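You operate a simulated robot arm through the tools that you are given. There is no shell and no other tool. Be economical: measure what you need, move in short steps, check, and stop when the job is done.

You run a simulated two-armed robot. Do the job below in one go: nothing can be reset, and whatever is moved stays where it is left.

TASK
On the top of the desk, fold the rag in half.

The check looks at the end state, three seconds after you hand in, the way a careful person would. Anything else that was tipped, shoved, dropped, spilled or broken makes it a failure. Flat cloth is picked up by pressing the open fingertips on it (5 to 10 N) and closing them slowly along it; thin cloth reads only 2 to 8 mm in the jaws.

THE ROBOT
Two 7-joint arms with two-finger parallel grippers on one trunk, on a base that drives. Base frame: it is fixed to the floor where the robot stands at the start and does not move with it; the origin is under the middle of the robot, x ahead of it, y to its left, z up; the surface under the hand at the start is at about z = 760. Lengths are in mm, angles in degrees, forces in N, time in s.
The left shoulder is at the start at [70, 163, 1045], the right one opposite. With the tool pointing down near the work surface each hand reaches from about 400 to 880 mm from the robot's upright axis, wherever it stands, measured 20 degrees to its own side. Places, roughly: top of the desk [600, 200, 800]. Payload 3.43 kg a hand.
Tool frame (each hand has its own): the origin (TCP) lies between the finger pads and is the grasp point; the fingertips stand 34 mm ahead of it; z points along the fingers, y is the line along which they close. Largest opening 128 mm; finger width 24, thickness 12; the body of the gripper, 48 by 130 mm, starts 96 mm behind the TCP.
Orientation is told as [roll, pitch, yaw] about the base's x, y, z axes, in that order, counted from this pose: with the fingers straight down and closing along the base's y, the tool's x points along the base's -x, its y along +y and its z along -z.

THE INTERFACE
- The arms move only by the tool drive_tool. It takes "left_series", "right_series" or both (then of equal length, played together; a hand with none holds still); each is a list that holds one entry, the list of rows, each a list of 7 numbers: the gripper command, from -1 (shut) to 1 (fully open), values between in proportion, then the shift along the tool's x, y, z in mm, then the turn, a rotation vector about the tool's x, y, z in degrees. In form: [[[gripper, tx, ty, tz, ax, ay, az], ...]]. A call has 1 to 10 rows; each row shifts and turns the commanded pose from where the row before left it, along the tool's axes as they then stand. Each row takes 0.2 s and may step no farther than 50 mm and 8.6 degrees from the row before; otherwise, or with a gripper value out of range, the whole call is refused. Where a pose cannot be reached the arm comes as near as it can. A force on the tool above 40 N (or 10 N above the force at the start of the call, whichever is more), or a blocked arm, ends the call early, and 0.2 s more pass. The fingers move at their own pace (about 153 mm/s each) and stop on an object; they squeeze with about 24 N. The grip force told is the motor's: it shows also when the fingers shut on nothing. Time passes only in rows, and 0.2 s behind the last, so rows that do not move let the fingers close. It gives the time, the measured TCP pose, the force on the tool (base axes), the opening and the grip force at its end, in the units of the frame above (readings bear some noise), with the torque about the TCP (base axes, N m) and any sound that the robot's microphone picked up, and new pictures: "views" is both (left out), scene, wrist or none (wrist: the cameras of the hands that moved).
- Cameras (640 x 400 px; columns grow to the right, rows downward): "scene" is now at [128.1, -32.7, 1267.1]; the picture's right is [-0.39, -0.92, 0.00], its down [-0.58, 0.25, -0.77] and it looks along [0.71, -0.30, -0.63] (base axes); focal length 284 px, centre (320, 200). "left" rides on the left gripper at [76, 11, -160] in its tool frame; the picture's right is [-0.15, 0.99, 0.00], its down [-0.88, -0.13, -0.46] and it looks along [-0.45, -0.07, 0.89] (tool axes); focal length 234 px, centre (320, 200). "right" rides on the right gripper at [76, -11, -160] in its tool frame; the picture's right is [0.15, 0.99, 0.00], its down [-0.88, 0.13, -0.46] and it looks along [-0.45, 0.07, 0.89] (tool axes); focal length 234 px, centre (320, 200). There is no depth. A picture from a camera that has moved, and an enlarged one, comes with that camera's place and axes in the base frame and with its lens.
- raise_lower(by): slides the trunk up (or, below 0, down) by that many mm; the arms and the scene camera ride with it, the base frame stays. It gives what a move gives, with no picture.
- steer(legs): drives the robot by 1 to 6 legs, each [ahead, left, turn to the left] in mm, mm and degrees, along the robot's own axes; the way and the turn of a leg run together, so that a leg with both is an arc; at most 1500 mm and 180 degrees a leg. The arms and the cameras ride along, it lands a little off, and it stops where it bumps. It gives what a move gives, and a new picture of the scene camera.
- pan_tilt(pan, tilt): turns the head with the scene camera to pan (to the left, within 86 degrees either way) and tilt (down, from -29 to 69), counted from straight ahead of the robot. It gives what a move gives, and a new picture of the scene camera.
- close_up(camera, box): a new picture of the part [left, top, right, bottom] of that camera's present view, enlarged. No time passes.
- finish_job(): hands the job in; it is judged then, once.

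Work in short steps. Places have to be worked out from the pictures, the camera data and where the tool is seen: move nearer, look again, correct. Check each grasp and each placing, and mend what went wrong. You have 120 turns and 260 pictures in all, those below and enlarged ones among them. Open the grippers and draw the arms clear of the work before you hand the job in, unless the task says otherwise; then end with one line.

The tools are called after "Request:" as name(argument=value, ...) on one line, values as JSON. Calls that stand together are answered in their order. drive_tool: Moves the arms, as the interface text tells. Its arguments: {"type":"object","properties":{"left_series":{"type":"array"},"right_series":{"type":"array"},"views":{"type":"string","enum":["both","scene","wrist","none"]}},"required":[]} The other tools are called the same way: raise_lower (by) slides the trunk up or down; steer (legs) drives the base; pan_tilt (pan, tilt) turns the head that bears the scene camera; close_up (camera, box) takes an enlarged picture of a part of a camera's view; finish_job () hands the job in.

At the start:

```text
time_s: 0.0
left_tool_pos: [521.0, 4.2, 957.4]
left_tcp_rot: [0.0, 0.0, 0.1]
left_contact_force: [-0.1, 0.1, 0.4]
left_wrist_torque: [0.03, 0.03, 0.0]
left_opening: 128.1
left_gripper_force: 0.1
right_tool_pos: [447.0, -402.1, 987.3]
right_tcp_rot: [0.0, 0.0, -0.2]
right_contact_force: [0.4, -0.2, 0.6]
right_wrist_torque: [0.0, -0.01, -0.02]
right_opening: 127.9
right_gripper_force: 0.2
trunk travel left (down, up): [-525.0, 415.0]
robot x, y, heading: [0.9, 1.6, 0.1]
head pan, tilt: [-22.8, 39.2]
```

scene: 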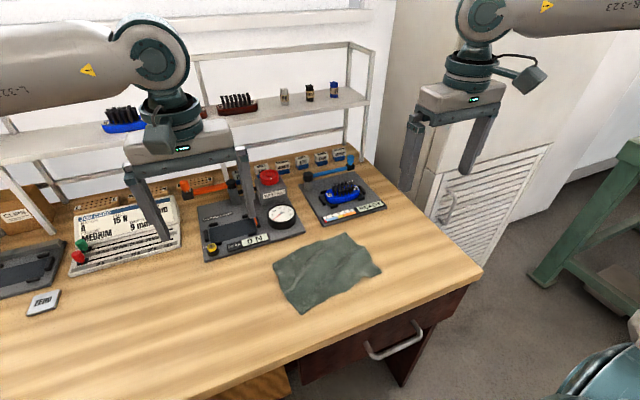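
right: 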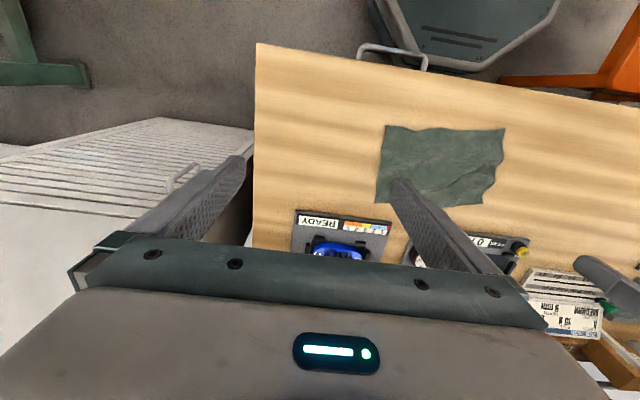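
left: 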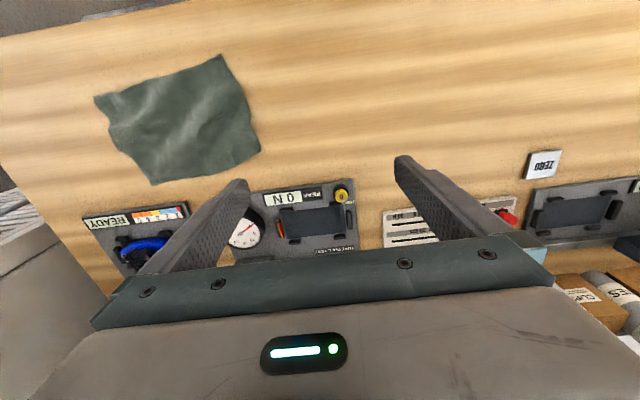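

The near corners of the rag come out at about (422,-300) and (398,-106), and the far corners at about (557,-275) and (529,-83). I'll fold the near edge over onto the far edge with both hands, and first bring them above the near corners, yawed 8° to match the edge.

Request:
drive_tool(left_series=[[[-0.375, 20.6, -25.8, 21.4, 0, 0, 0], [-0.375, 20.6, -25.8, 21.4, 0, 0, 0], [-0.375, 20.6, -25.8, 21.4, 0, 0, 0], [-0.375, 20.6, -25.8, 21.4, 0, 0, 0], [-0.375, 20.6, -25.8, 21.4, 0, 0, 0], [-0.375, 0, 0, 0, 0, 0, -8], [-0.375, 0, 0, 0, 0, 0, 0]]], right_series=[[[-0.375, 2.4, 24.8, 27.4, 0, 0, 0], [-0.375, 2.4, 24.8, 27.4, 0, 0, 0], [-0.375, 2.4, 24.8, 27.4, 0, 0, 0], [-0.375, 2.4, 24.8, 27.4, 0, 0, 0], [-0.375, 2.4, 24.8, 27.4, 0, 0, 0], [-0.375, 0, 0, 0, 0, 0, -8], [-0.375, 0, 0, 0, 0, 0, 0]]])

```text
time_s: 1.6
left_tool_pos: [419.2, -124.4, 849.3]
left_tcp_rot: [0.0, 0.0, 8.1]
left_contact_force: [0.9, -0.7, 1.0]
left_wrist_torque: [-0.02, 0.0, 0.03]
left_opening: 40.0
left_gripper_force: 0.0
right_tool_pos: [436.9, -276.8, 849.8]
right_tcp_rot: [0.0, 0.1, 8.0]
right_contact_force: [-0.2, -0.2, -0.9]
right_wrist_torque: [0.01, 0.04, -0.03]
right_opening: 39.8
right_gripper_force: 0.0
trunk travel left (down, up): [-525.0, 415.0]
robot x, y, heading: [-2.3, -1.0, 0.1]
head pan, tilt: [-22.8, 39.2]
camera scene: at [128.5, -32.6, 1267.0], right [-0.39, -0.92, 0.0], down [-0.58, 0.25, -0.77], along [0.71, -0.3, -0.63], focal length 284 px, centre (320, 200)
camera right: at [362.4, -299.6, 1008.6], right [-0.28, 0.96, 0.0], down [0.85, 0.25, 0.46], along [0.44, 0.13, -0.89], focal length 234 px, centre (320, 200)
camera left: at [341.8, -124.8, 1007.7], right [0.01, 1.0, 0.0], down [0.89, 0.0, 0.46], along [0.46, 0.0, -0.89], focal length 234 px, centre (320, 200)
```

scene: 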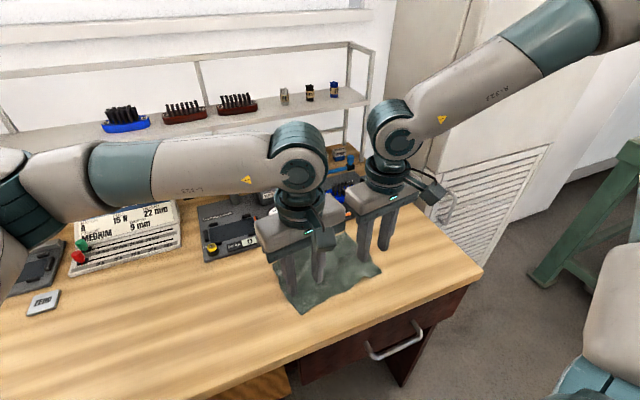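
right: 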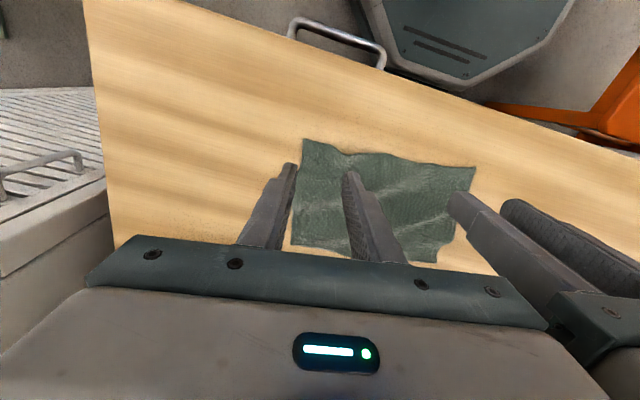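
left: 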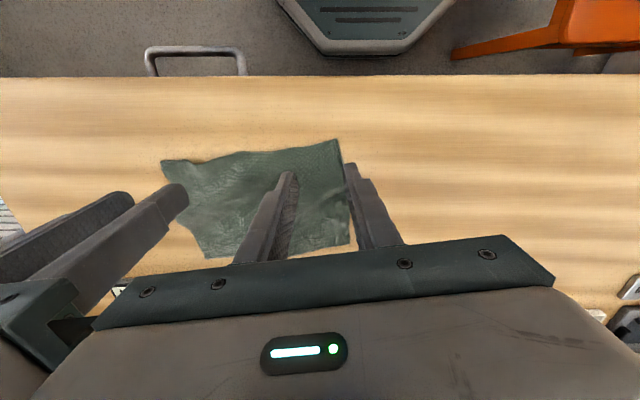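

Triangulation agrees across the views: near corners (421,-299) and (399,-106), far corners (560,-281) and (534,-88), so the fold vector is about (137,18). The outer fingers sit on the cloth's edge, so I'll shift both hands about 12 mm inward, narrow the opening to 30 mm and descend almost to the cloth.

Request:
drive_tool(left_series=[[[-0.53, 0, -12, 0, 0, 0, 0], [-0.53, 0, 0, 20, 0, 0, 0], [-0.53, 0, 0, 20, 0, 0, 0], [-0.53, 0, 0, 8, 0, 0, 0], [-0.53, 0, 0, 0, 0, 0, 0]]], right_series=[[[-0.53, -4, 10, 0, 0, 0, 0], [-0.53, 0, 0, 20, 0, 0, 0], [-0.53, 0, 0, 20, 0, 0, 0], [-0.53, 0, 0, 8, 0, 0, 0], [-0.53, 0, 0, 0, 0, 0, 0]]])

```text
time_s: 2.8
left_tool_pos: [419.4, -137.5, 801.4]
left_tcp_rot: [0.0, 0.1, 8.1]
left_contact_force: [-0.5, 0.4, -0.1]
left_wrist_torque: [-0.04, -0.02, 0.04]
left_opening: 29.8
left_gripper_force: 0.1
right_tool_pos: [439.2, -266.4, 802.8]
right_tcp_rot: [0.1, 0.0, 7.8]
right_contact_force: [-0.5, 1.4, -0.6]
right_wrist_torque: [-0.01, 0.04, 0.0]
right_opening: 30.1
right_gripper_force: 0.0
trunk travel left (down, up): [-525.0, 415.0]
robot x, y, heading: [-0.7, -1.6, 0.2]
head pan, tilt: [-22.8, 39.2]
camera scene: at [128.0, -32.7, 1267.1], right [-0.39, -0.92, 0.0], down [-0.58, 0.25, -0.77], along [0.71, -0.3, -0.63], focal length 284 px, centre (320, 200)
camera right: at [364.6, -289.0, 961.4], right [-0.28, 0.96, 0.0], down [0.85, 0.25, 0.46], along [0.44, 0.13, -0.89], focal length 234 px, centre (320, 200)
camera left: at [343.4, -136.5, 959.9], right [0.01, 1.0, 0.0], down [0.89, -0.01, 0.46], along [0.46, 0.0, -0.89], focal length 234 px, centre (320, 200)
```

scene: 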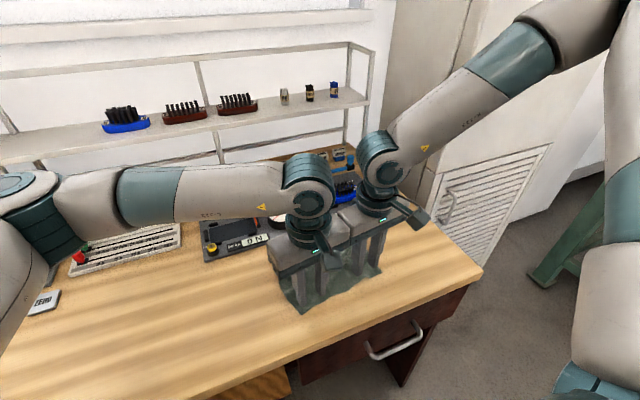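
right: 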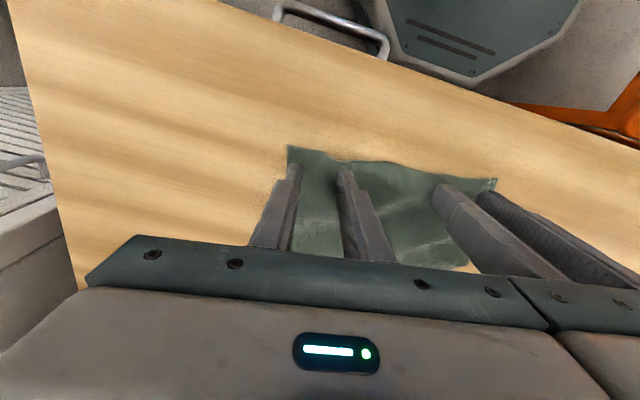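
left: 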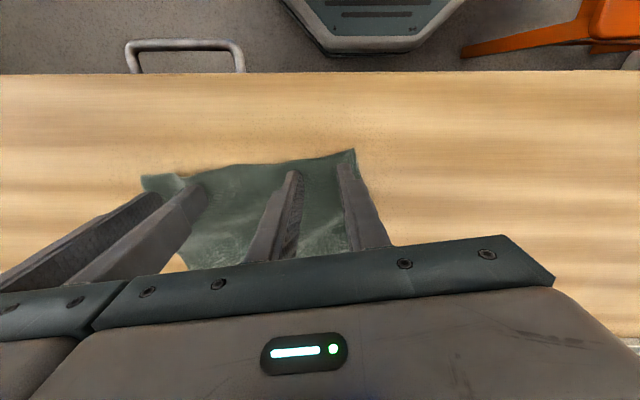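

The two gripper bodies almost touch (130 mm apart), so I'll move each hand 4 mm outward, narrow the opening to 23 mm and descend gently while watching the forces.

Request:
drive_tool(left_series=[[[-0.64, 0, 4, 0, 0, 0, 0], [-0.64, 0, 0, 3, 0, 0, 0], [-0.64, 0, 0, 2, 0, 0, 0], [-0.64, 0, 0, 1, 0, 0, 0]]], right_series=[[[-0.64, 0, -4, 0, 0, 0, 0], [-0.64, 0, 0, 3, 0, 0, 0], [-0.64, 0, 0, 2, 0, 0, 0], [-0.64, 0, 0, 2, 0, 0, 0]]], views="none")

```text
time_s: 3.8
left_tool_pos: [419.8, -134.4, 797.0]
left_tcp_rot: [0.1, 0.1, 8.1]
left_contact_force: [0.4, 1.2, 0.9]
left_wrist_torque: [0.03, -0.01, -0.01]
left_opening: 22.9
left_gripper_force: 0.1
right_tool_pos: [439.5, -271.4, 795.8]
right_tcp_rot: [0.0, 0.0, 7.9]
right_contact_force: [-0.6, -0.5, -0.5]
right_wrist_torque: [0.01, -0.02, 0.0]
right_opening: 22.8
right_gripper_force: 0.1
trunk travel left (down, up): [-525.0, 415.0]
robot x, y, heading: [0.9, -0.7, 0.1]
head pan, tilt: [-22.8, 39.2]
```

There is no contact yet, so I'll go down 2–3 mm more.

Request:
drive_tool(left_series=[[[-0.64, 0, 0, 1, 0, 0, 0], [-0.64, 0, 0, 1, 0, 0, 0], [-0.64, 0, 0, 1, 0, 0, 0]]], right_series=[[[-0.64, 0, 0, 1, 0, 0, 0], [-0.64, 0, 0, 1, 0, 0, 0], [-0.64, 0, 0, 0, 0, 0, 0]]], views="none")

```text
time_s: 4.6
left_tool_pos: [418.7, -133.0, 795.3]
left_tcp_rot: [-0.1, -0.1, 8.1]
left_contact_force: [4.4, 1.2, 21.9]
left_wrist_torque: [0.22, -0.01, -0.05]
left_opening: 23.1
left_gripper_force: 0.1
right_tool_pos: [438.4, -270.3, 795.1]
right_tcp_rot: [-0.1, -0.2, 8.2]
right_contact_force: [1.1, -3.1, 10.3]
right_wrist_torque: [-0.12, 0.0, -0.01]
right_opening: 22.9
right_gripper_force: 0.0
trunk travel left (down, up): [-525.0, 415.0]
robot x, y, heading: [-1.7, -3.1, 0.1]
head pan, tilt: [-22.8, 39.2]
```

The left hand presses with 22 N and the right with 10 N. I'll ease the left off by 0.9 mm and the right by 0.2 mm, then close both slowly.

Request:
drive_tool(left_series=[[[-0.64, 0, 0, -0.9, 0, 0, 0], [-0.68, 0, 0, 0, 0, 0, 0], [-0.72, 0, 0, 0, 0, 0, 0], [-0.76, 0, 0, 0, 0, 0, 0], [-0.8, 0, 0, 0, 0, 0, 0], [-0.85, 0, 0, 0, 0, 0, 0], [-0.9, 0, 0, 0, 0, 0, 0], [-0.95, 0, 0, 0, 0, 0, 0], [-1, 0, 0, 0, 0, 0, 0], [-1, 0, 0, 0, 0, 0, 0]]], right_series=[[[-0.64, 0, 0, -0.2, 0, 0, 0], [-0.68, 0, 0, 0, 0, 0, 0], [-0.72, 0, 0, 0, 0, 0, 0], [-0.76, 0, 0, 0, 0, 0, 0], [-0.8, 0, 0, 0, 0, 0, 0], [-0.85, 0, 0, 0, 0, 0, 0], [-0.9, 0, 0, 0, 0, 0, 0], [-0.95, 0, 0, 0, 0, 0, 0], [-1, 0, 0, 0, 0, 0, 0], [-1, 0, 0, 0, 0, 0, 0]]])

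```text
time_s: 6.8
left_tool_pos: [418.8, -132.0, 795.6]
left_tcp_rot: [-0.1, -0.1, 8.1]
left_contact_force: [1.4, -3.4, 24.2]
left_wrist_torque: [0.0, 0.03, 0.11]
left_opening: 2.5
left_gripper_force: 23.9
right_tool_pos: [436.5, -271.4, 794.3]
right_tcp_rot: [-0.1, 0.0, 7.9]
right_contact_force: [-1.5, 3.3, 11.5]
right_wrist_torque: [0.12, 0.07, 0.06]
right_opening: 2.3
right_gripper_force: 23.8
trunk travel left (down, up): [-525.0, 415.0]
robot x, y, heading: [-2.3, -2.2, 0.0]
head pan, tilt: [-22.8, 39.2]
camera scene: at [125.5, -31.6, 1267.5], right [-0.39, -0.92, 0.0], down [-0.58, 0.24, -0.78], along [0.72, -0.3, -0.63], focal length 284 px, centre (320, 200)
camera right: at [363.2, -292.2, 953.8], right [-0.28, 0.96, 0.0], down [0.85, 0.25, 0.46], along [0.44, 0.13, -0.89], focal length 234 px, centre (320, 200)
camera left: at [340.6, -131.8, 953.2], right [0.01, 1.0, 0.0], down [0.89, 0.0, 0.46], along [0.46, 0.0, -0.89], focal length 234 px, centre (320, 200)
```

scene: 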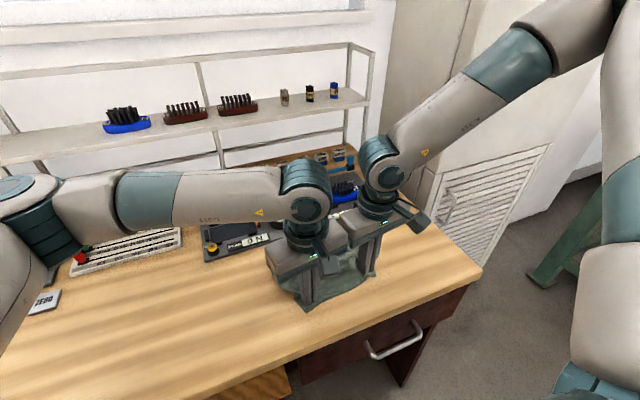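
right: 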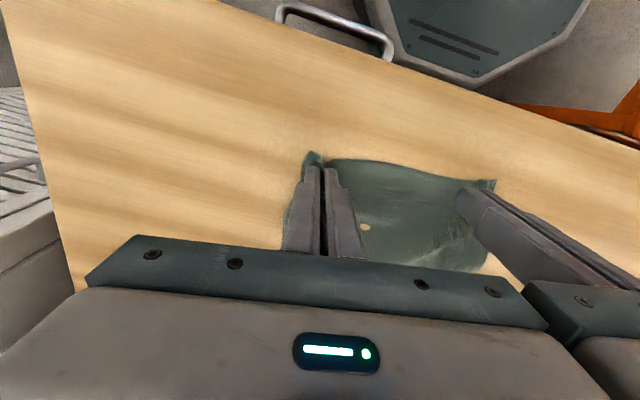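
left: 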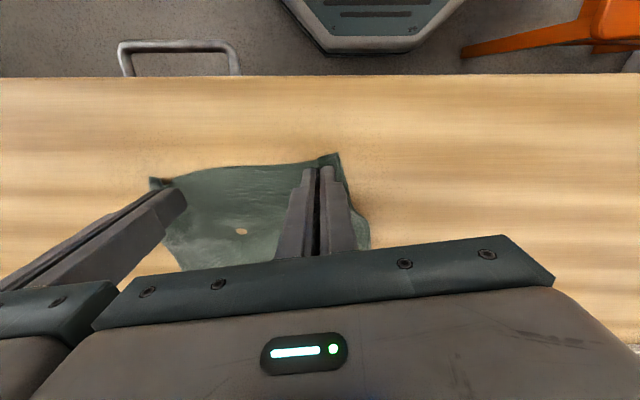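

Both jaws read about 2.4 mm, which suggests cloth in each. I'll lift 25 mm while moving slightly forward to check.

Request:
drive_tool(left_series=[[[-1, 0, 0, -5, 0, 0, 0], [-1, -2, 0, -10, 0, 0, 0], [-1, -4, 0, -10, 0, 0, 0], [-1, 0, 0, 0, 0, 0, 0]]], right_series=[[[-1, 0, 0, -5, 0, 0, 0], [-1, -2, 0, -10, 0, 0, 0], [-1, -4, 0, -10, 0, 0, 0], [-1, 0, 0, 0, 0, 0, 0]]])

```text
time_s: 7.8
left_tool_pos: [426.5, -132.4, 818.1]
left_tcp_rot: [0.1, -0.1, 8.1]
left_contact_force: [0.7, -2.2, -0.5]
left_wrist_torque: [-0.04, 0.0, 0.04]
left_opening: 2.2
left_gripper_force: 23.9
right_tool_pos: [445.2, -269.4, 819.6]
right_tcp_rot: [-0.1, 0.0, 7.9]
right_contact_force: [0.3, 2.0, -0.5]
right_wrist_torque: [0.07, 0.03, 0.04]
right_opening: 1.9
right_gripper_force: 23.8
trunk travel left (down, up): [-525.0, 415.0]
robot x, y, heading: [0.5, -5.8, -0.2]
head pan, tilt: [-22.8, 39.2]
camera scene: at [128.1, -32.7, 1267.0], right [-0.39, -0.92, 0.0], down [-0.58, 0.25, -0.77], along [0.71, -0.3, -0.63], focal length 284 px, centre (320, 200)
camera right: at [370.7, -291.9, 977.8], right [-0.28, 0.96, 0.0], down [0.85, 0.25, 0.46], along [0.44, 0.13, -0.89], focal length 234 px, centre (320, 200)
camera left: at [348.4, -131.6, 976.7], right [0.01, 1.0, 0.0], down [0.89, -0.01, 0.46], along [0.46, 0.0, -0.89], focal length 234 px, centre (320, 200)
```

scene: 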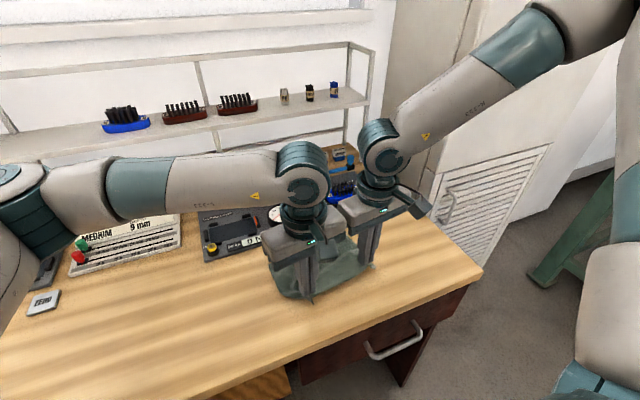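
right: 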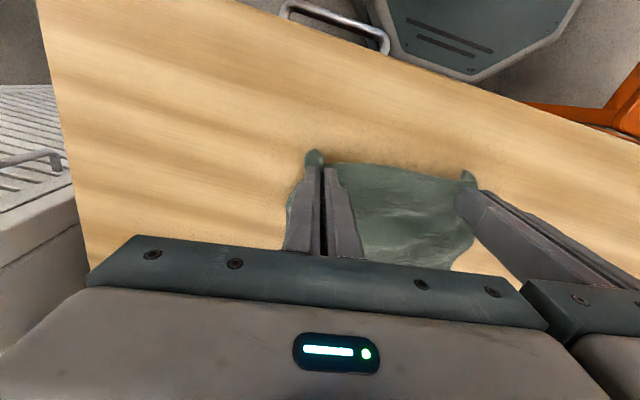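
left: 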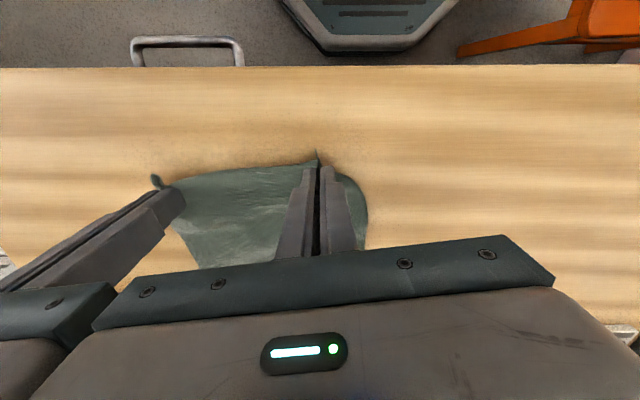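

Both corners are lifted and held. The grip is about 15 mm inside the edge, so the grip points need to travel about 108 mm. I'll swing both along an arc and tilt the fingers back so the edge turns over, pausing above the far half to look.

Request:
drive_tool(left_series=[[[-1, -10.4, 0, -11.7, 0, 7.5, 0], [-1, -13.1, 0, -10.9, 0, 7.5, 0], [-1, -14.5, 0, -8.6, 0, 7.5, 0], [-1, -16.6, 0, -6.9, 0, 7.5, 0], [-1, -18.4, 0, -5.5, 0, 7.5, 0], [-1, -15.6, 0, -4.4, 0, 0, 0], [-1, 0, 0, 0, 0, 0, 0]]], right_series=[[[-1, -10.4, 0, -11.7, 0, 7.5, 0], [-1, -13.1, 0, -10.9, 0, 7.5, 0], [-1, -14.5, 0, -8.6, 0, 7.5, 0], [-1, -16.6, 0, -6.9, 0, 7.5, 0], [-1, -18.4, 0, -5.5, 0, 7.5, 0], [-1, -15.6, 0, -4.4, 0, 0, 0], [-1, 0, 0, 0, 0, 0, 0]]])

```text
time_s: 9.4
left_tool_pos: [517.3, -121.6, 834.1]
left_tcp_rot: [-0.4, 37.6, 7.9]
left_contact_force: [2.0, -28.3, 1.2]
left_wrist_torque: [-0.64, 0.01, 0.83]
left_opening: 3.1
left_gripper_force: 23.4
right_tool_pos: [512.3, -272.6, 848.6]
right_tcp_rot: [0.4, 37.5, 8.1]
right_contact_force: [-0.6, 29.6, -0.8]
right_wrist_torque: [0.9, 0.06, -0.47]
right_opening: 2.0
right_gripper_force: 24.1
right hand out of reach, approached as far as the arm can: row 5, 6
trunk travel left (down, up): [-525.0, 415.0]
robot x, y, heading: [0.2, 1.4, 0.2]
head pan, tilt: [-22.8, 39.2]
camera scene: at [128.6, -32.8, 1267.0], right [-0.39, -0.92, 0.0], down [-0.58, 0.25, -0.77], along [0.71, -0.3, -0.63], focal length 284 px, centre (320, 200)
camera right: at [550.0, -279.3, 1019.3], right [-0.25, 0.96, 0.09], down [0.95, 0.26, -0.17], along [-0.19, 0.04, -0.98], focal length 234 px, centre (320, 200)
camera left: at [552.3, -104.0, 1005.2], right [-0.02, 1.0, -0.09], down [0.98, 0.01, -0.18], along [-0.17, -0.1, -0.98], focal length 234 px, centre (320, 200)
```

scene: 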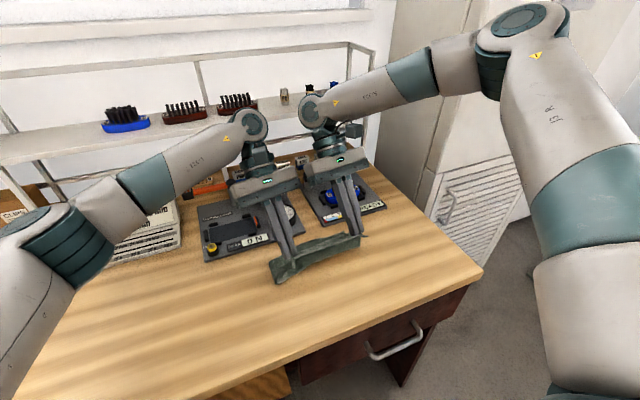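
right: 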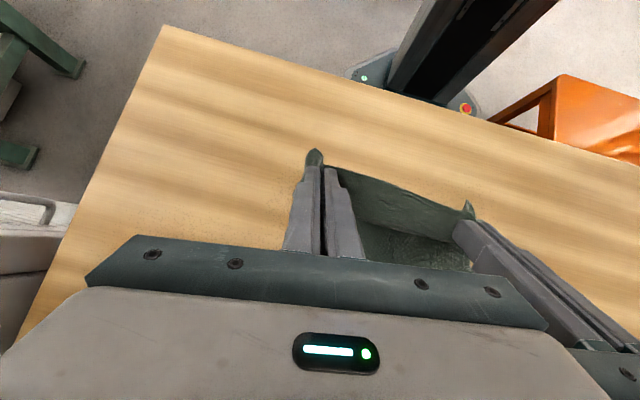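
left: 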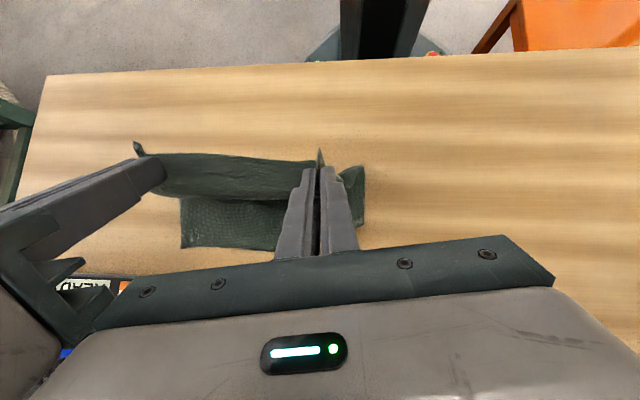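

The right arm ran out of reach in tilt and lagged about 24 mm, which puts about 28 N of tension across the cloth. I'll take 15° of tilt out of the right hand and see whether it catches up.

Request:
drive_tool(right_series=[[[-1, 0, 0, 0, 0, -7.5, 0], [-1, 0, 0, 0, 0, -7.5, 0], [-1, 0, 0, 0, 0, 0, 0]]], views="none")

```text
time_s: 10.2
left_tool_pos: [518.4, -120.4, 833.9]
left_tcp_rot: [-0.4, 37.4, 8.1]
left_contact_force: [3.7, -30.7, 0.2]
left_wrist_torque: [-0.66, -0.08, 0.9]
left_opening: 2.9
left_gripper_force: 24.5
right_tool_pos: [511.7, -271.4, 847.8]
right_tcp_rot: [0.1, 22.5, 8.0]
right_contact_force: [-3.0, 30.9, 0.4]
right_wrist_torque: [1.03, 0.12, -0.2]
right_opening: 2.1
right_gripper_force: 23.6
trunk travel left (down, up): [-525.0, 415.0]
robot x, y, heading: [-1.8, -3.0, 0.2]
head pan, tilt: [-22.8, 39.2]
```

The command doesn't accumulate, so I'll move the right hand explicitly 17 mm forward, 10 mm down and 11 mm toward the left. That levels it with the left hand and relieves the tension.

Request:
drive_tool(right_series=[[[-1, 0, 6, 0, 0, 0, 0], [-1, -10, 3, 1.2, 0, 0, 0], [-1, -10, 2, 1.3, 0, 0, 0], [-1, 0, 0, 0, 0, 0, 0]]])

```text
time_s: 11.2
left_tool_pos: [517.1, -118.9, 834.4]
left_tcp_rot: [0.1, 37.5, 8.1]
left_contact_force: [1.1, -6.4, 0.7]
left_wrist_torque: [-0.14, -0.05, 0.18]
left_opening: 2.0
left_gripper_force: 24.2
right_tool_pos: [529.0, -261.6, 837.7]
right_tcp_rot: [-0.1, 22.5, 7.8]
right_contact_force: [-0.7, 5.6, 1.0]
right_wrist_torque: [0.2, 0.07, -0.04]
right_opening: 1.7
right_gripper_force: 23.6
trunk travel left (down, up): [-525.0, 415.0]
robot x, y, heading: [0.8, -0.9, -0.0]
head pan, tilt: [-22.8, 39.2]
camera scene: at [128.0, -32.9, 1267.1], right [-0.39, -0.92, 0.0], down [-0.58, 0.25, -0.77], along [0.71, -0.3, -0.63], focal length 284 px, centre (320, 200)
camera right: at [520.2, -273.0, 1012.1], right [-0.27, 0.96, 0.05], down [0.96, 0.27, 0.08], along [0.07, 0.08, -0.99], focal length 234 px, centre (320, 200)
```

scene: 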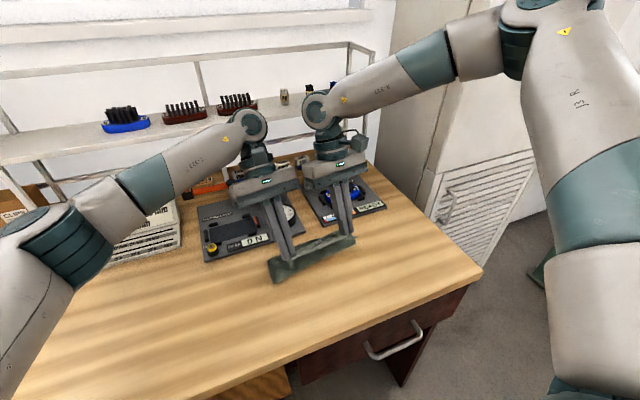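
right: 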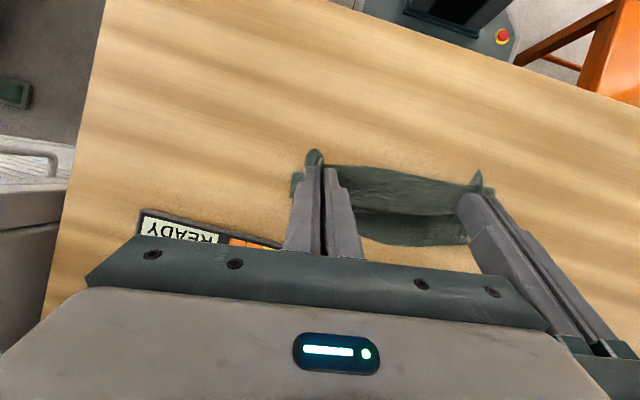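

The tension is gone, and the far corners are still at about (562,-280) and (536,-82). I'll continue the arc down toward the far edge.

Request:
drive_tool(left_series=[[[-1, -16.2, 0, 1.4, 0, 0, 0], [-1, -15.7, 0, 5.6, 0, 0, 0], [-1, 0, 0, 0, 0, 0, 0]]], right_series=[[[-1, -15.3, 0, 5.6, 0, 0, 0], [-1, -13.7, 0, 9.5, 0, 0, 0], [-1, 0, 0, 0, 0, 0, 0]]])

```text
time_s: 12.0
left_tool_pos: [538.4, -115.6, 809.5]
left_tcp_rot: [-0.1, 37.4, 8.1]
left_contact_force: [0.8, -3.8, 0.2]
left_wrist_torque: [-0.13, -0.07, 0.17]
left_opening: 2.4
left_gripper_force: 23.4
right_tool_pos: [548.0, -256.4, 811.5]
right_tcp_rot: [0.0, 22.4, 7.9]
right_contact_force: [-0.5, 4.2, 1.3]
right_wrist_torque: [0.17, 0.03, -0.02]
right_opening: 1.8
right_gripper_force: 24.2
trunk travel left (down, up): [-525.0, 415.0]
robot x, y, heading: [0.7, 1.5, 0.1]
head pan, tilt: [-22.8, 39.2]
camera scene: at [127.7, -32.5, 1267.2], right [-0.39, -0.92, 0.0], down [-0.58, 0.25, -0.77], along [0.71, -0.3, -0.63], focal length 284 px, centre (320, 200)
camera right: at [540.5, -269.6, 987.5], right [-0.27, 0.96, 0.06], down [0.96, 0.27, 0.08], along [0.07, 0.08, -0.99], focal length 234 px, centre (320, 200)
camera left: at [572.9, -99.5, 980.2], right [-0.02, 1.0, -0.09], down [0.98, 0.01, -0.17], along [-0.17, -0.09, -0.98], focal length 234 px, centre (320, 200)
```

scene: 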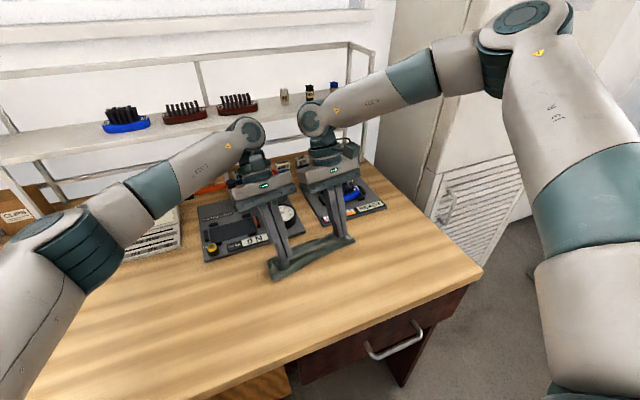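
right: 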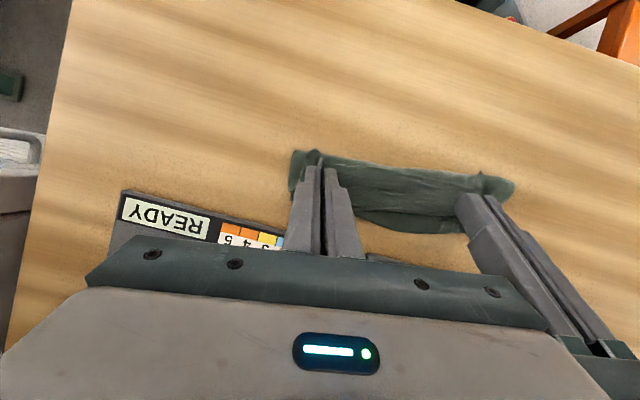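
left: 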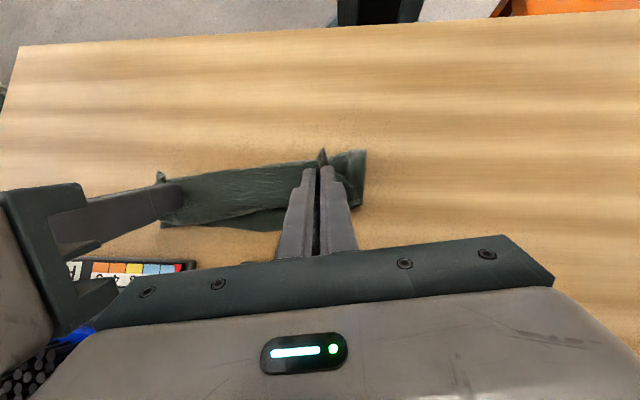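

The fold is tracking well, so I'll do the last part of the arc down to just above the lower layer.

Request:
drive_tool(left_series=[[[-1, -12.1, 0, 5.9, 0, 0, 0], [-1, -4.6, 0, 2.8, 0, 0, 0], [-1, 0, 0, 0, 0, 0, 0]]], right_series=[[[-1, -10.1, 0, 8.8, 0, 0, 0], [-1, -3.8, 0, 3.9, 0, 0, 0], [-1, 0, 0, 0, 0, 0, 0]]])

```text
time_s: 12.8
left_tool_pos: [543.6, -116.3, 795.2]
left_tcp_rot: [-0.4, 37.4, 7.8]
left_contact_force: [2.2, -14.7, 31.1]
left_wrist_torque: [-0.39, 0.27, 0.36]
left_opening: 2.6
left_gripper_force: 23.6
right_tool_pos: [548.0, -260.9, 802.0]
right_tcp_rot: [0.0, 22.2, 7.9]
right_contact_force: [-2.1, 12.4, 0.5]
right_wrist_torque: [0.35, 0.07, -0.07]
right_opening: 1.7
right_gripper_force: 24.1
right hand out of reach, approached as far as the arm can: row 1, 2
trunk travel left (down, up): [-525.0, 415.0]
robot x, y, heading: [1.0, -4.0, -0.2]
head pan, tilt: [-22.8, 39.2]
camera scene: at [125.2, -32.1, 1267.9], right [-0.39, -0.92, 0.0], down [-0.58, 0.24, -0.78], along [0.72, -0.3, -0.63], focal length 284 px, centre (320, 200)
camera right: at [539.6, -274.1, 976.8], right [-0.27, 0.96, 0.06], down [0.96, 0.27, 0.09], along [0.07, 0.08, -0.99], focal length 234 px, centre (320, 200)
camera left: at [578.2, -98.7, 967.6], right [-0.02, 1.0, -0.09], down [0.99, 0.01, -0.17], along [-0.17, -0.1, -0.98], focal length 234 px, centre (320, 200)
```

scene: 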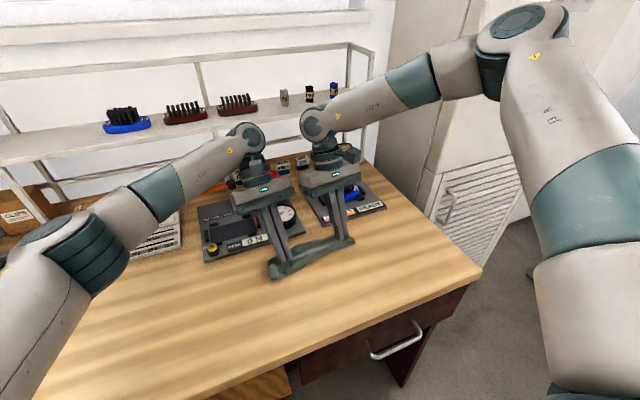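
right: 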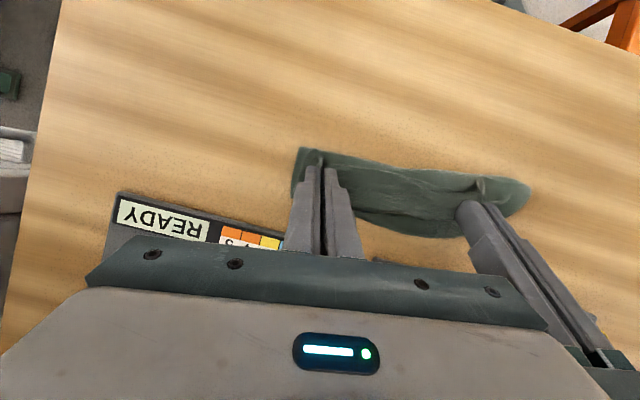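
left: 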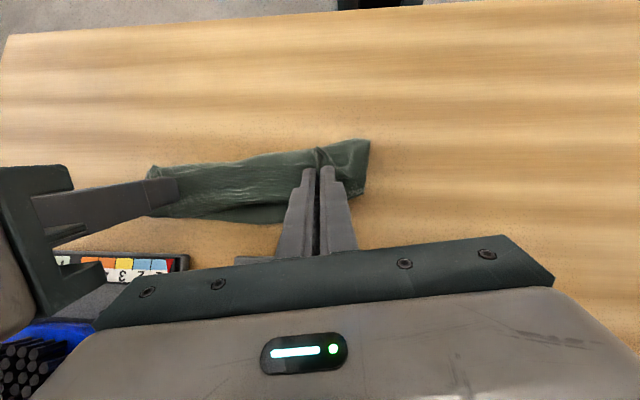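

The left tip presses at 31 N because its lower corner touches the desk first, so I'll lift it 2 mm. The right arm again stops at its tilt limit, so I'll bring its fingers upright, which also swings the tip forward to target.

Request:
drive_tool(left_series=[[[-1, 1.2, 0, -1.6, 0, 0, 0], [-1, 0, 0, 0, 0, 0, 0], [-1, 0, 0, 0, 0, 0, 0], [-1, 0, 0, 0, 0, 0, 0]]], right_series=[[[-1, 0, 1, 0, 0, -7.5, 0], [-1, 0, 2, 0, 0, -7.5, 0], [-1, 0, 1, 0, 0, -7.5, 0], [-1, 0, 0, 2, 0, 0, 0]]])

```text
time_s: 13.8
left_tool_pos: [544.1, -115.9, 796.2]
left_tcp_rot: [-0.3, 37.4, 7.9]
left_contact_force: [4.7, -16.5, 33.6]
left_wrist_torque: [-0.5, 0.22, 0.4]
left_opening: 2.2
left_gripper_force: 23.5
right_tool_pos: [547.6, -257.0, 799.4]
right_tcp_rot: [0.1, -0.4, 7.9]
right_contact_force: [-3.1, 8.6, 2.1]
right_wrist_torque: [0.33, 0.1, 0.06]
right_opening: 2.1
right_gripper_force: 23.8
trunk travel left (down, up): [-525.0, 415.0]
robot x, y, heading: [-0.3, 2.2, 0.0]
head pan, tilt: [-22.8, 39.2]
camera scene: at [125.2, -32.8, 1267.5], right [-0.39, -0.92, 0.0], down [-0.58, 0.25, -0.78], along [0.72, -0.3, -0.63], focal length 284 px, centre (320, 200)
camera right: at [473.3, -279.8, 957.2], right [-0.28, 0.96, 0.0], down [0.85, 0.25, 0.46], along [0.44, 0.13, -0.89], focal length 234 px, centre (320, 200)
camera left: at [578.2, -98.9, 967.6], right [-0.02, 1.0, -0.09], down [0.99, 0.01, -0.17], along [-0.17, -0.09, -0.98], focal length 234 px, centre (320, 200)
```

scene: 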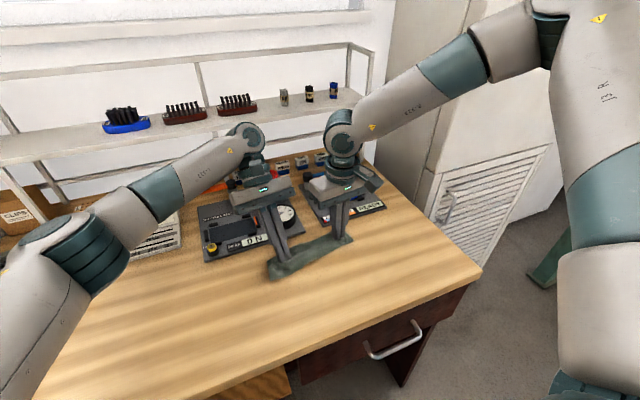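
right: 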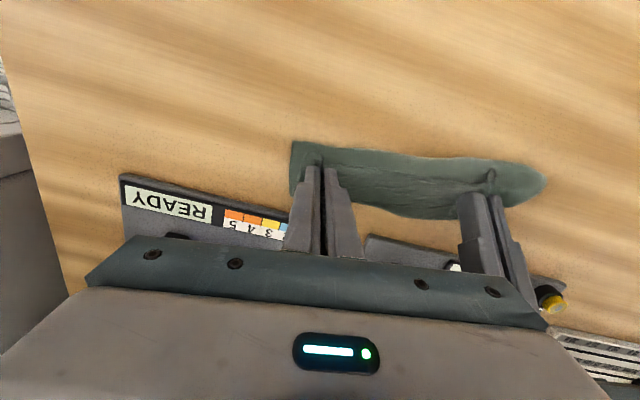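
left: 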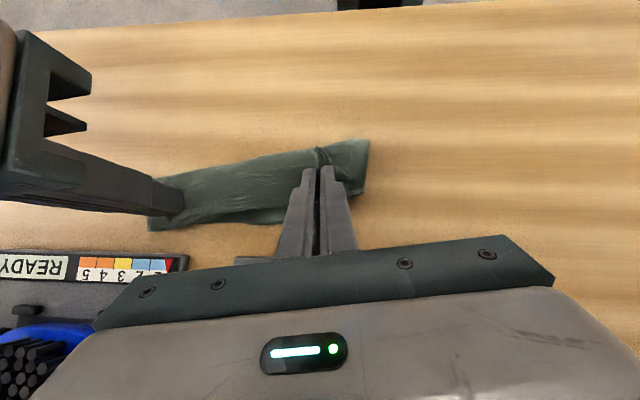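

The left hand still shows 33 N upward. I'll check whether that is the fingertip on the desk or something else touching.

Request:
close_up(camera="scene", box=[180, 110, 420, 300])

Request:
drive_tool(left_series=[[[-1, 1.2, -2, -1.6, 0, 0, 0], [-1, 1.2, 0, -1.6, 0, 0, 0]]], views="none")

```text
2.11 times, centred on (300, 205) of scene
camera zoom: at [125.2, -32.8, 1267.5], right [-0.39, -0.92, 0.0], down [-0.58, 0.25, -0.78], along [0.72, -0.3, -0.63], focal length 598 px, centre (362, 190)
```

zoom: 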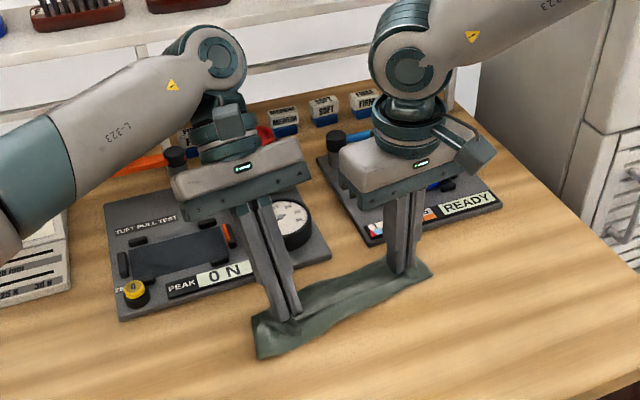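

```text
time_s: 14.4
left_tool_pos: [545.9, -115.5, 797.0]
left_tcp_rot: [0.2, 37.4, 8.1]
left_contact_force: [0.1, -7.6, 8.8]
left_wrist_torque: [-0.2, 0.12, 0.23]
left_opening: 2.1
left_gripper_force: 24.5
right_tool_pos: [549.4, -256.1, 798.8]
right_tcp_rot: [0.0, -0.1, 7.9]
right_contact_force: [-2.6, 6.4, 5.9]
right_wrist_torque: [0.24, 0.09, 0.02]
right_opening: 1.9
right_gripper_force: 23.9
trunk travel left (down, up): [-525.0, 415.0]
robot x, y, heading: [2.3, 0.1, 0.2]
head pan, tilt: [-22.8, 39.2]
```

It was just the fingertip; the left now reads 9 N and the tray is clear. Tips are at about 107 mm and 113 mm of travel, close to target. I'll open slowly to about 25 mm and rise straight up.

Request:
drive_tool(left_series=[[[-0.9, 0, 0, 0, 0, 0, 0], [-0.8, 0, 0, 0, 0, 0, 0], [-0.65, 0, 0, 0, 0, 0, 0], [-0.6, 6.1, 0, -7.9, 0, 0, 0], [-0.6, 12.2, 0, -15.9, 0, 0, 0], [-0.6, 24.4, 0, -31.7, 0, 0, 0], [-0.6, 24.4, 0, -31.7, 0, 0, 0]]], right_series=[[[-0.9, 0, 0, 0, 0, 0, 0], [-0.8, 0, 0, 0, 0, 0, 0], [-0.65, 0, 0, 0, 0, 0, 0], [-0.6, 0, 0, -10, 0, 0, 0], [-0.6, 0, 0, -20, 0, 0, 0], [-0.6, 0, 0, -40, 0, 0, 0], [-0.6, 0, 0, -40, 0, 0, 0]]])

```text
time_s: 16.0
left_tool_pos: [543.9, -117.0, 907.9]
left_tcp_rot: [-0.1, 37.4, 7.9]
left_contact_force: [-0.4, 0.1, 0.4]
left_wrist_torque: [0.0, -0.01, -0.02]
left_opening: 25.6
left_gripper_force: 0.1
right_tool_pos: [548.9, -256.6, 908.5]
right_tcp_rot: [0.0, -0.1, 8.0]
right_contact_force: [-0.1, -0.5, -0.8]
right_wrist_torque: [-0.03, 0.0, 0.01]
right_opening: 25.2
right_gripper_force: 0.0
trunk travel left (down, up): [-525.0, 415.0]
robot x, y, heading: [0.0, -0.9, -0.2]
head pan, tilt: [-22.8, 39.2]
camera scene: at [126.8, -32.5, 1267.1], right [-0.39, -0.92, 0.0], down [-0.58, 0.25, -0.78], along [0.71, -0.3, -0.63], focal length 284 px, centre (320, 200)
camera right: at [473.5, -279.4, 1066.9], right [-0.28, 0.96, 0.0], down [0.85, 0.25, 0.46], along [0.44, 0.13, -0.89], focal length 234 px, centre (320, 200)
camera left: at [579.1, -100.0, 1079.7], right [-0.02, 1.0, -0.09], down [0.98, 0.01, -0.17], along [-0.17, -0.09, -0.98], focal length 234 px, centre (320, 200)
```

scene: 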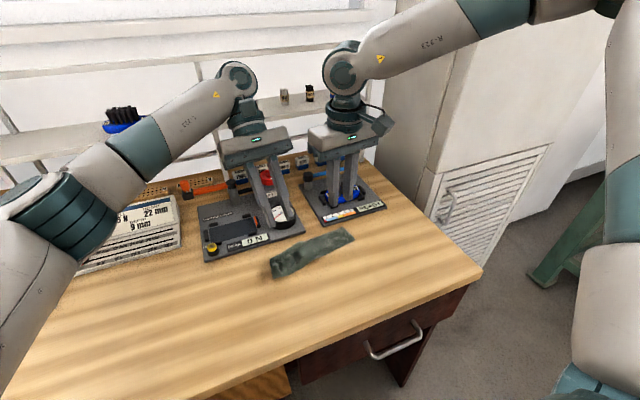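
right: 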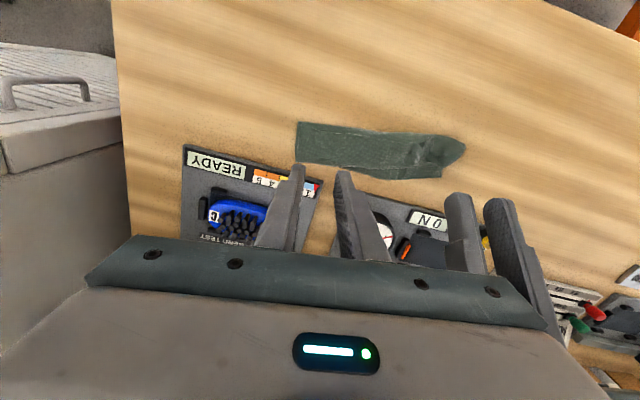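
left: 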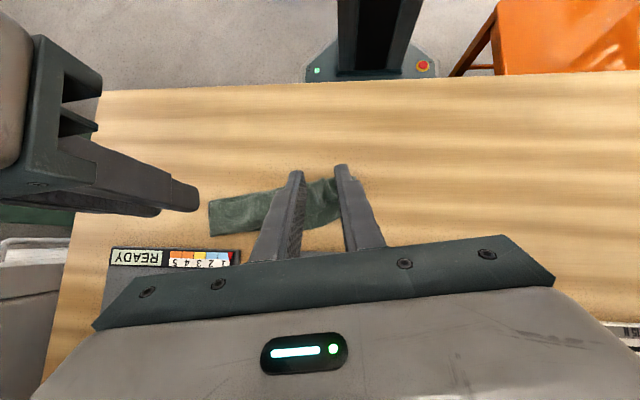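

The rag looks folded. I'll draw both hands up and apart for an unobstructed look.

Request:
drive_tool(left_series=[[[-0.6, 10, 20, -20, 0, -7.5, 0], [-0.6, 10, 25, -20, 0, -7.5, 0], [-0.6, 10, 25, -20, 0, -7.5, 0], [-0.6, 10, 25, -20, 0, -7.5, 0], [-0.6, 10, 25, -10, 0, -7.5, 0]]], right_series=[[[-0.6, 15, -20, -20, 0, 0, 0], [-0.6, 15, -20, -20, 0, 0, 0], [-0.6, 15, -20, 0, 0, 0, 0], [-0.6, 15, -20, 0, 0, 0, 0], [-0.6, 0, 0, 0, 0, 0, 0]]], views="wrist")

Request:
close_up(camera="scene", box=[240, 200, 400, 300])

Request:
close_up(camera="right", box=[280, 80, 600, 280])

```text
time_s: 17.2
left_tool_pos: [521.6, 1.1, 1007.5]
left_tcp_rot: [-0.1, -0.1, 8.1]
left_contact_force: [0.2, -0.1, 0.1]
left_wrist_torque: [-0.01, -0.01, 0.0]
left_opening: 25.6
left_gripper_force: 0.1
right_tool_pos: [500.7, -344.0, 947.9]
right_tcp_rot: [-0.1, 0.0, 8.0]
right_contact_force: [0.3, 0.2, -0.2]
right_wrist_torque: [-0.03, 0.01, 0.02]
right_opening: 25.4
right_gripper_force: 0.1
trunk travel left (down, up): [-525.0, 415.0]
robot x, y, heading: [0.0, 1.8, 0.2]
head pan, tilt: [-22.8, 39.2]
camera right: at [426.0, -365.6, 1106.4], right [-0.28, 0.96, 0.0], down [0.85, 0.25, 0.46], along [0.44, 0.13, -0.89], focal length 234 px, centre (320, 200)
camera left: at [442.7, 1.9, 1165.1], right [0.01, 1.0, 0.0], down [0.89, 0.0, 0.46], along [0.46, 0.0, -0.89], focal length 234 px, centre (320, 200)
```

right: 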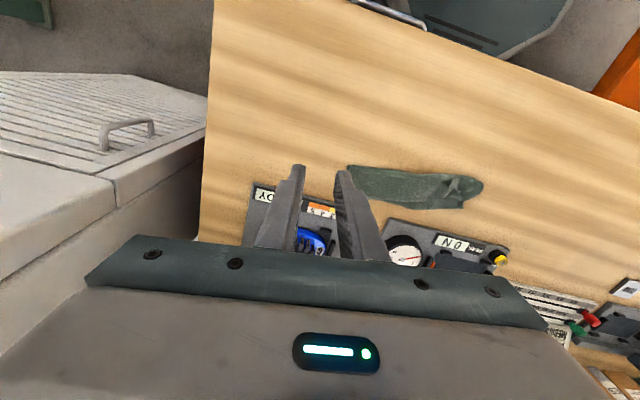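
left: 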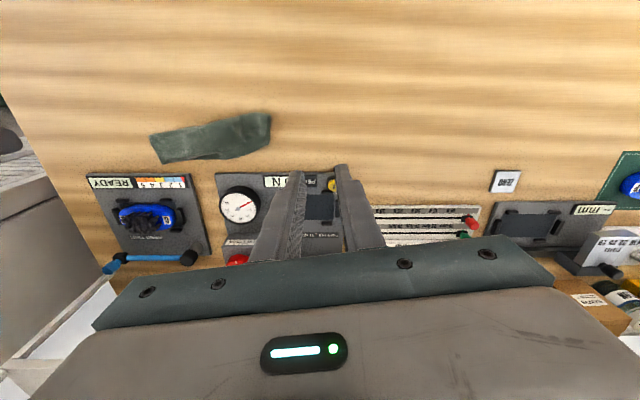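

```text
4.00 times, centred on (320, 250) of scene
camera zoom: at [127.9, -31.2, 1267.1], right [-0.39, -0.92, 0.0], down [-0.58, 0.24, -0.77], along [0.71, -0.3, -0.63], focal length 1136 px, centre (320, 0)
```

zoom: 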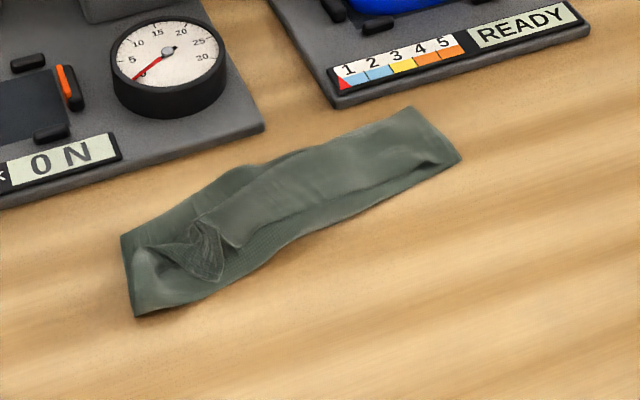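

```text
2.00 times, centred on (440, 180) of right
camera zoom: at [426.0, -365.6, 1106.4], right [-0.28, 0.96, 0.0], down [0.85, 0.25, 0.46], along [0.44, 0.13, -0.89], focal length 468 px, centre (80, 240)
```

zoom: 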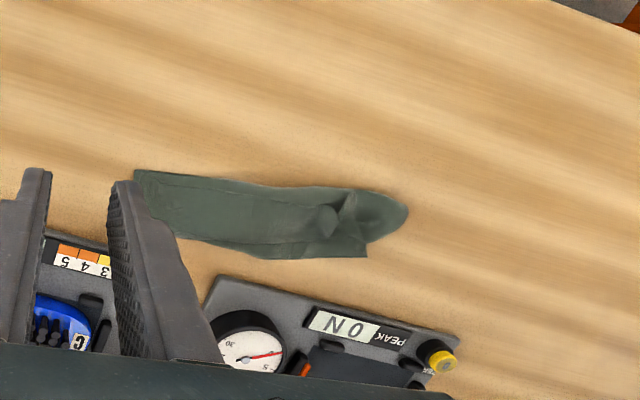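

The fold is mostly good, but the gripped edge may be doubled back and the left corner has a small flap. I'll look closer from both sides before deciding.

Request:
close_up(camera="scene", box=[265, 222, 361, 282])

Request:
close_up(camera="left", box=[140, 95, 284, 185])

Request:
close_up(camera="right", box=[340, 145, 500, 245])

```text
6.67 times, centred on (313, 252) of scene
camera zoom: at [127.9, -31.2, 1267.1], right [-0.39, -0.92, 0.0], down [-0.58, 0.24, -0.77], along [0.71, -0.3, -0.63], focal length 1894 px, centre (367, -147)
```

zoom: 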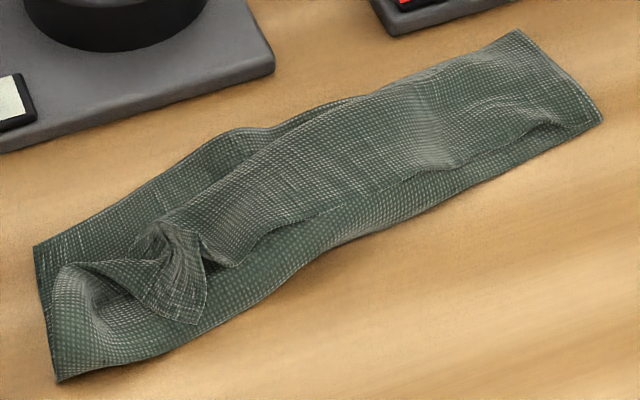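

```text
4.44 times, centred on (212, 140) of left
camera zoom: at [442.7, 1.9, 1165.1], right [0.01, 1.0, 0.0], down [0.89, 0.0, 0.46], along [0.46, 0.0, -0.89], focal length 1041 px, centre (800, 467)
```

zoom: 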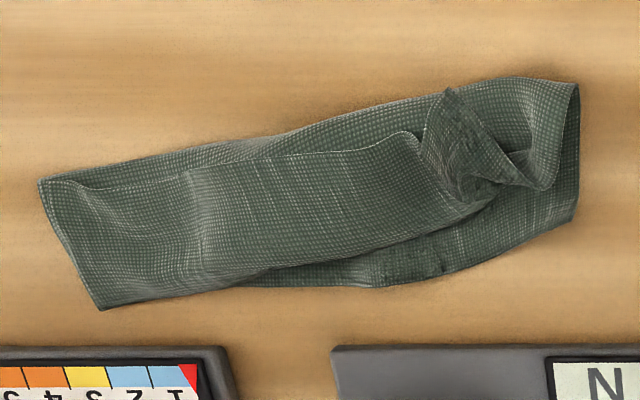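

```text
4.00 times, centred on (420, 195) of right
camera zoom: at [426.0, -365.6, 1106.4], right [-0.28, 0.96, 0.0], down [0.85, 0.25, 0.46], along [0.44, 0.13, -0.89], focal length 937 px, centre (-80, 220)
```

zoom: 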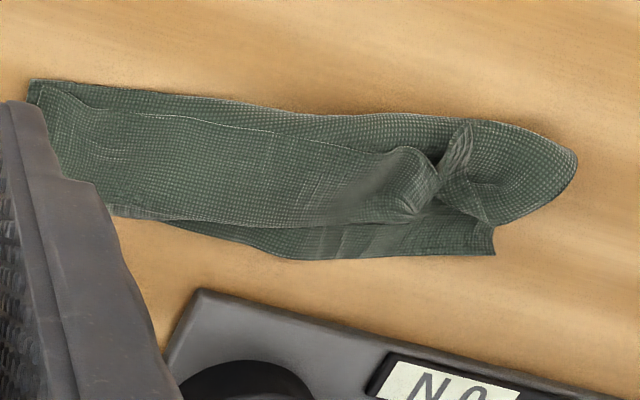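

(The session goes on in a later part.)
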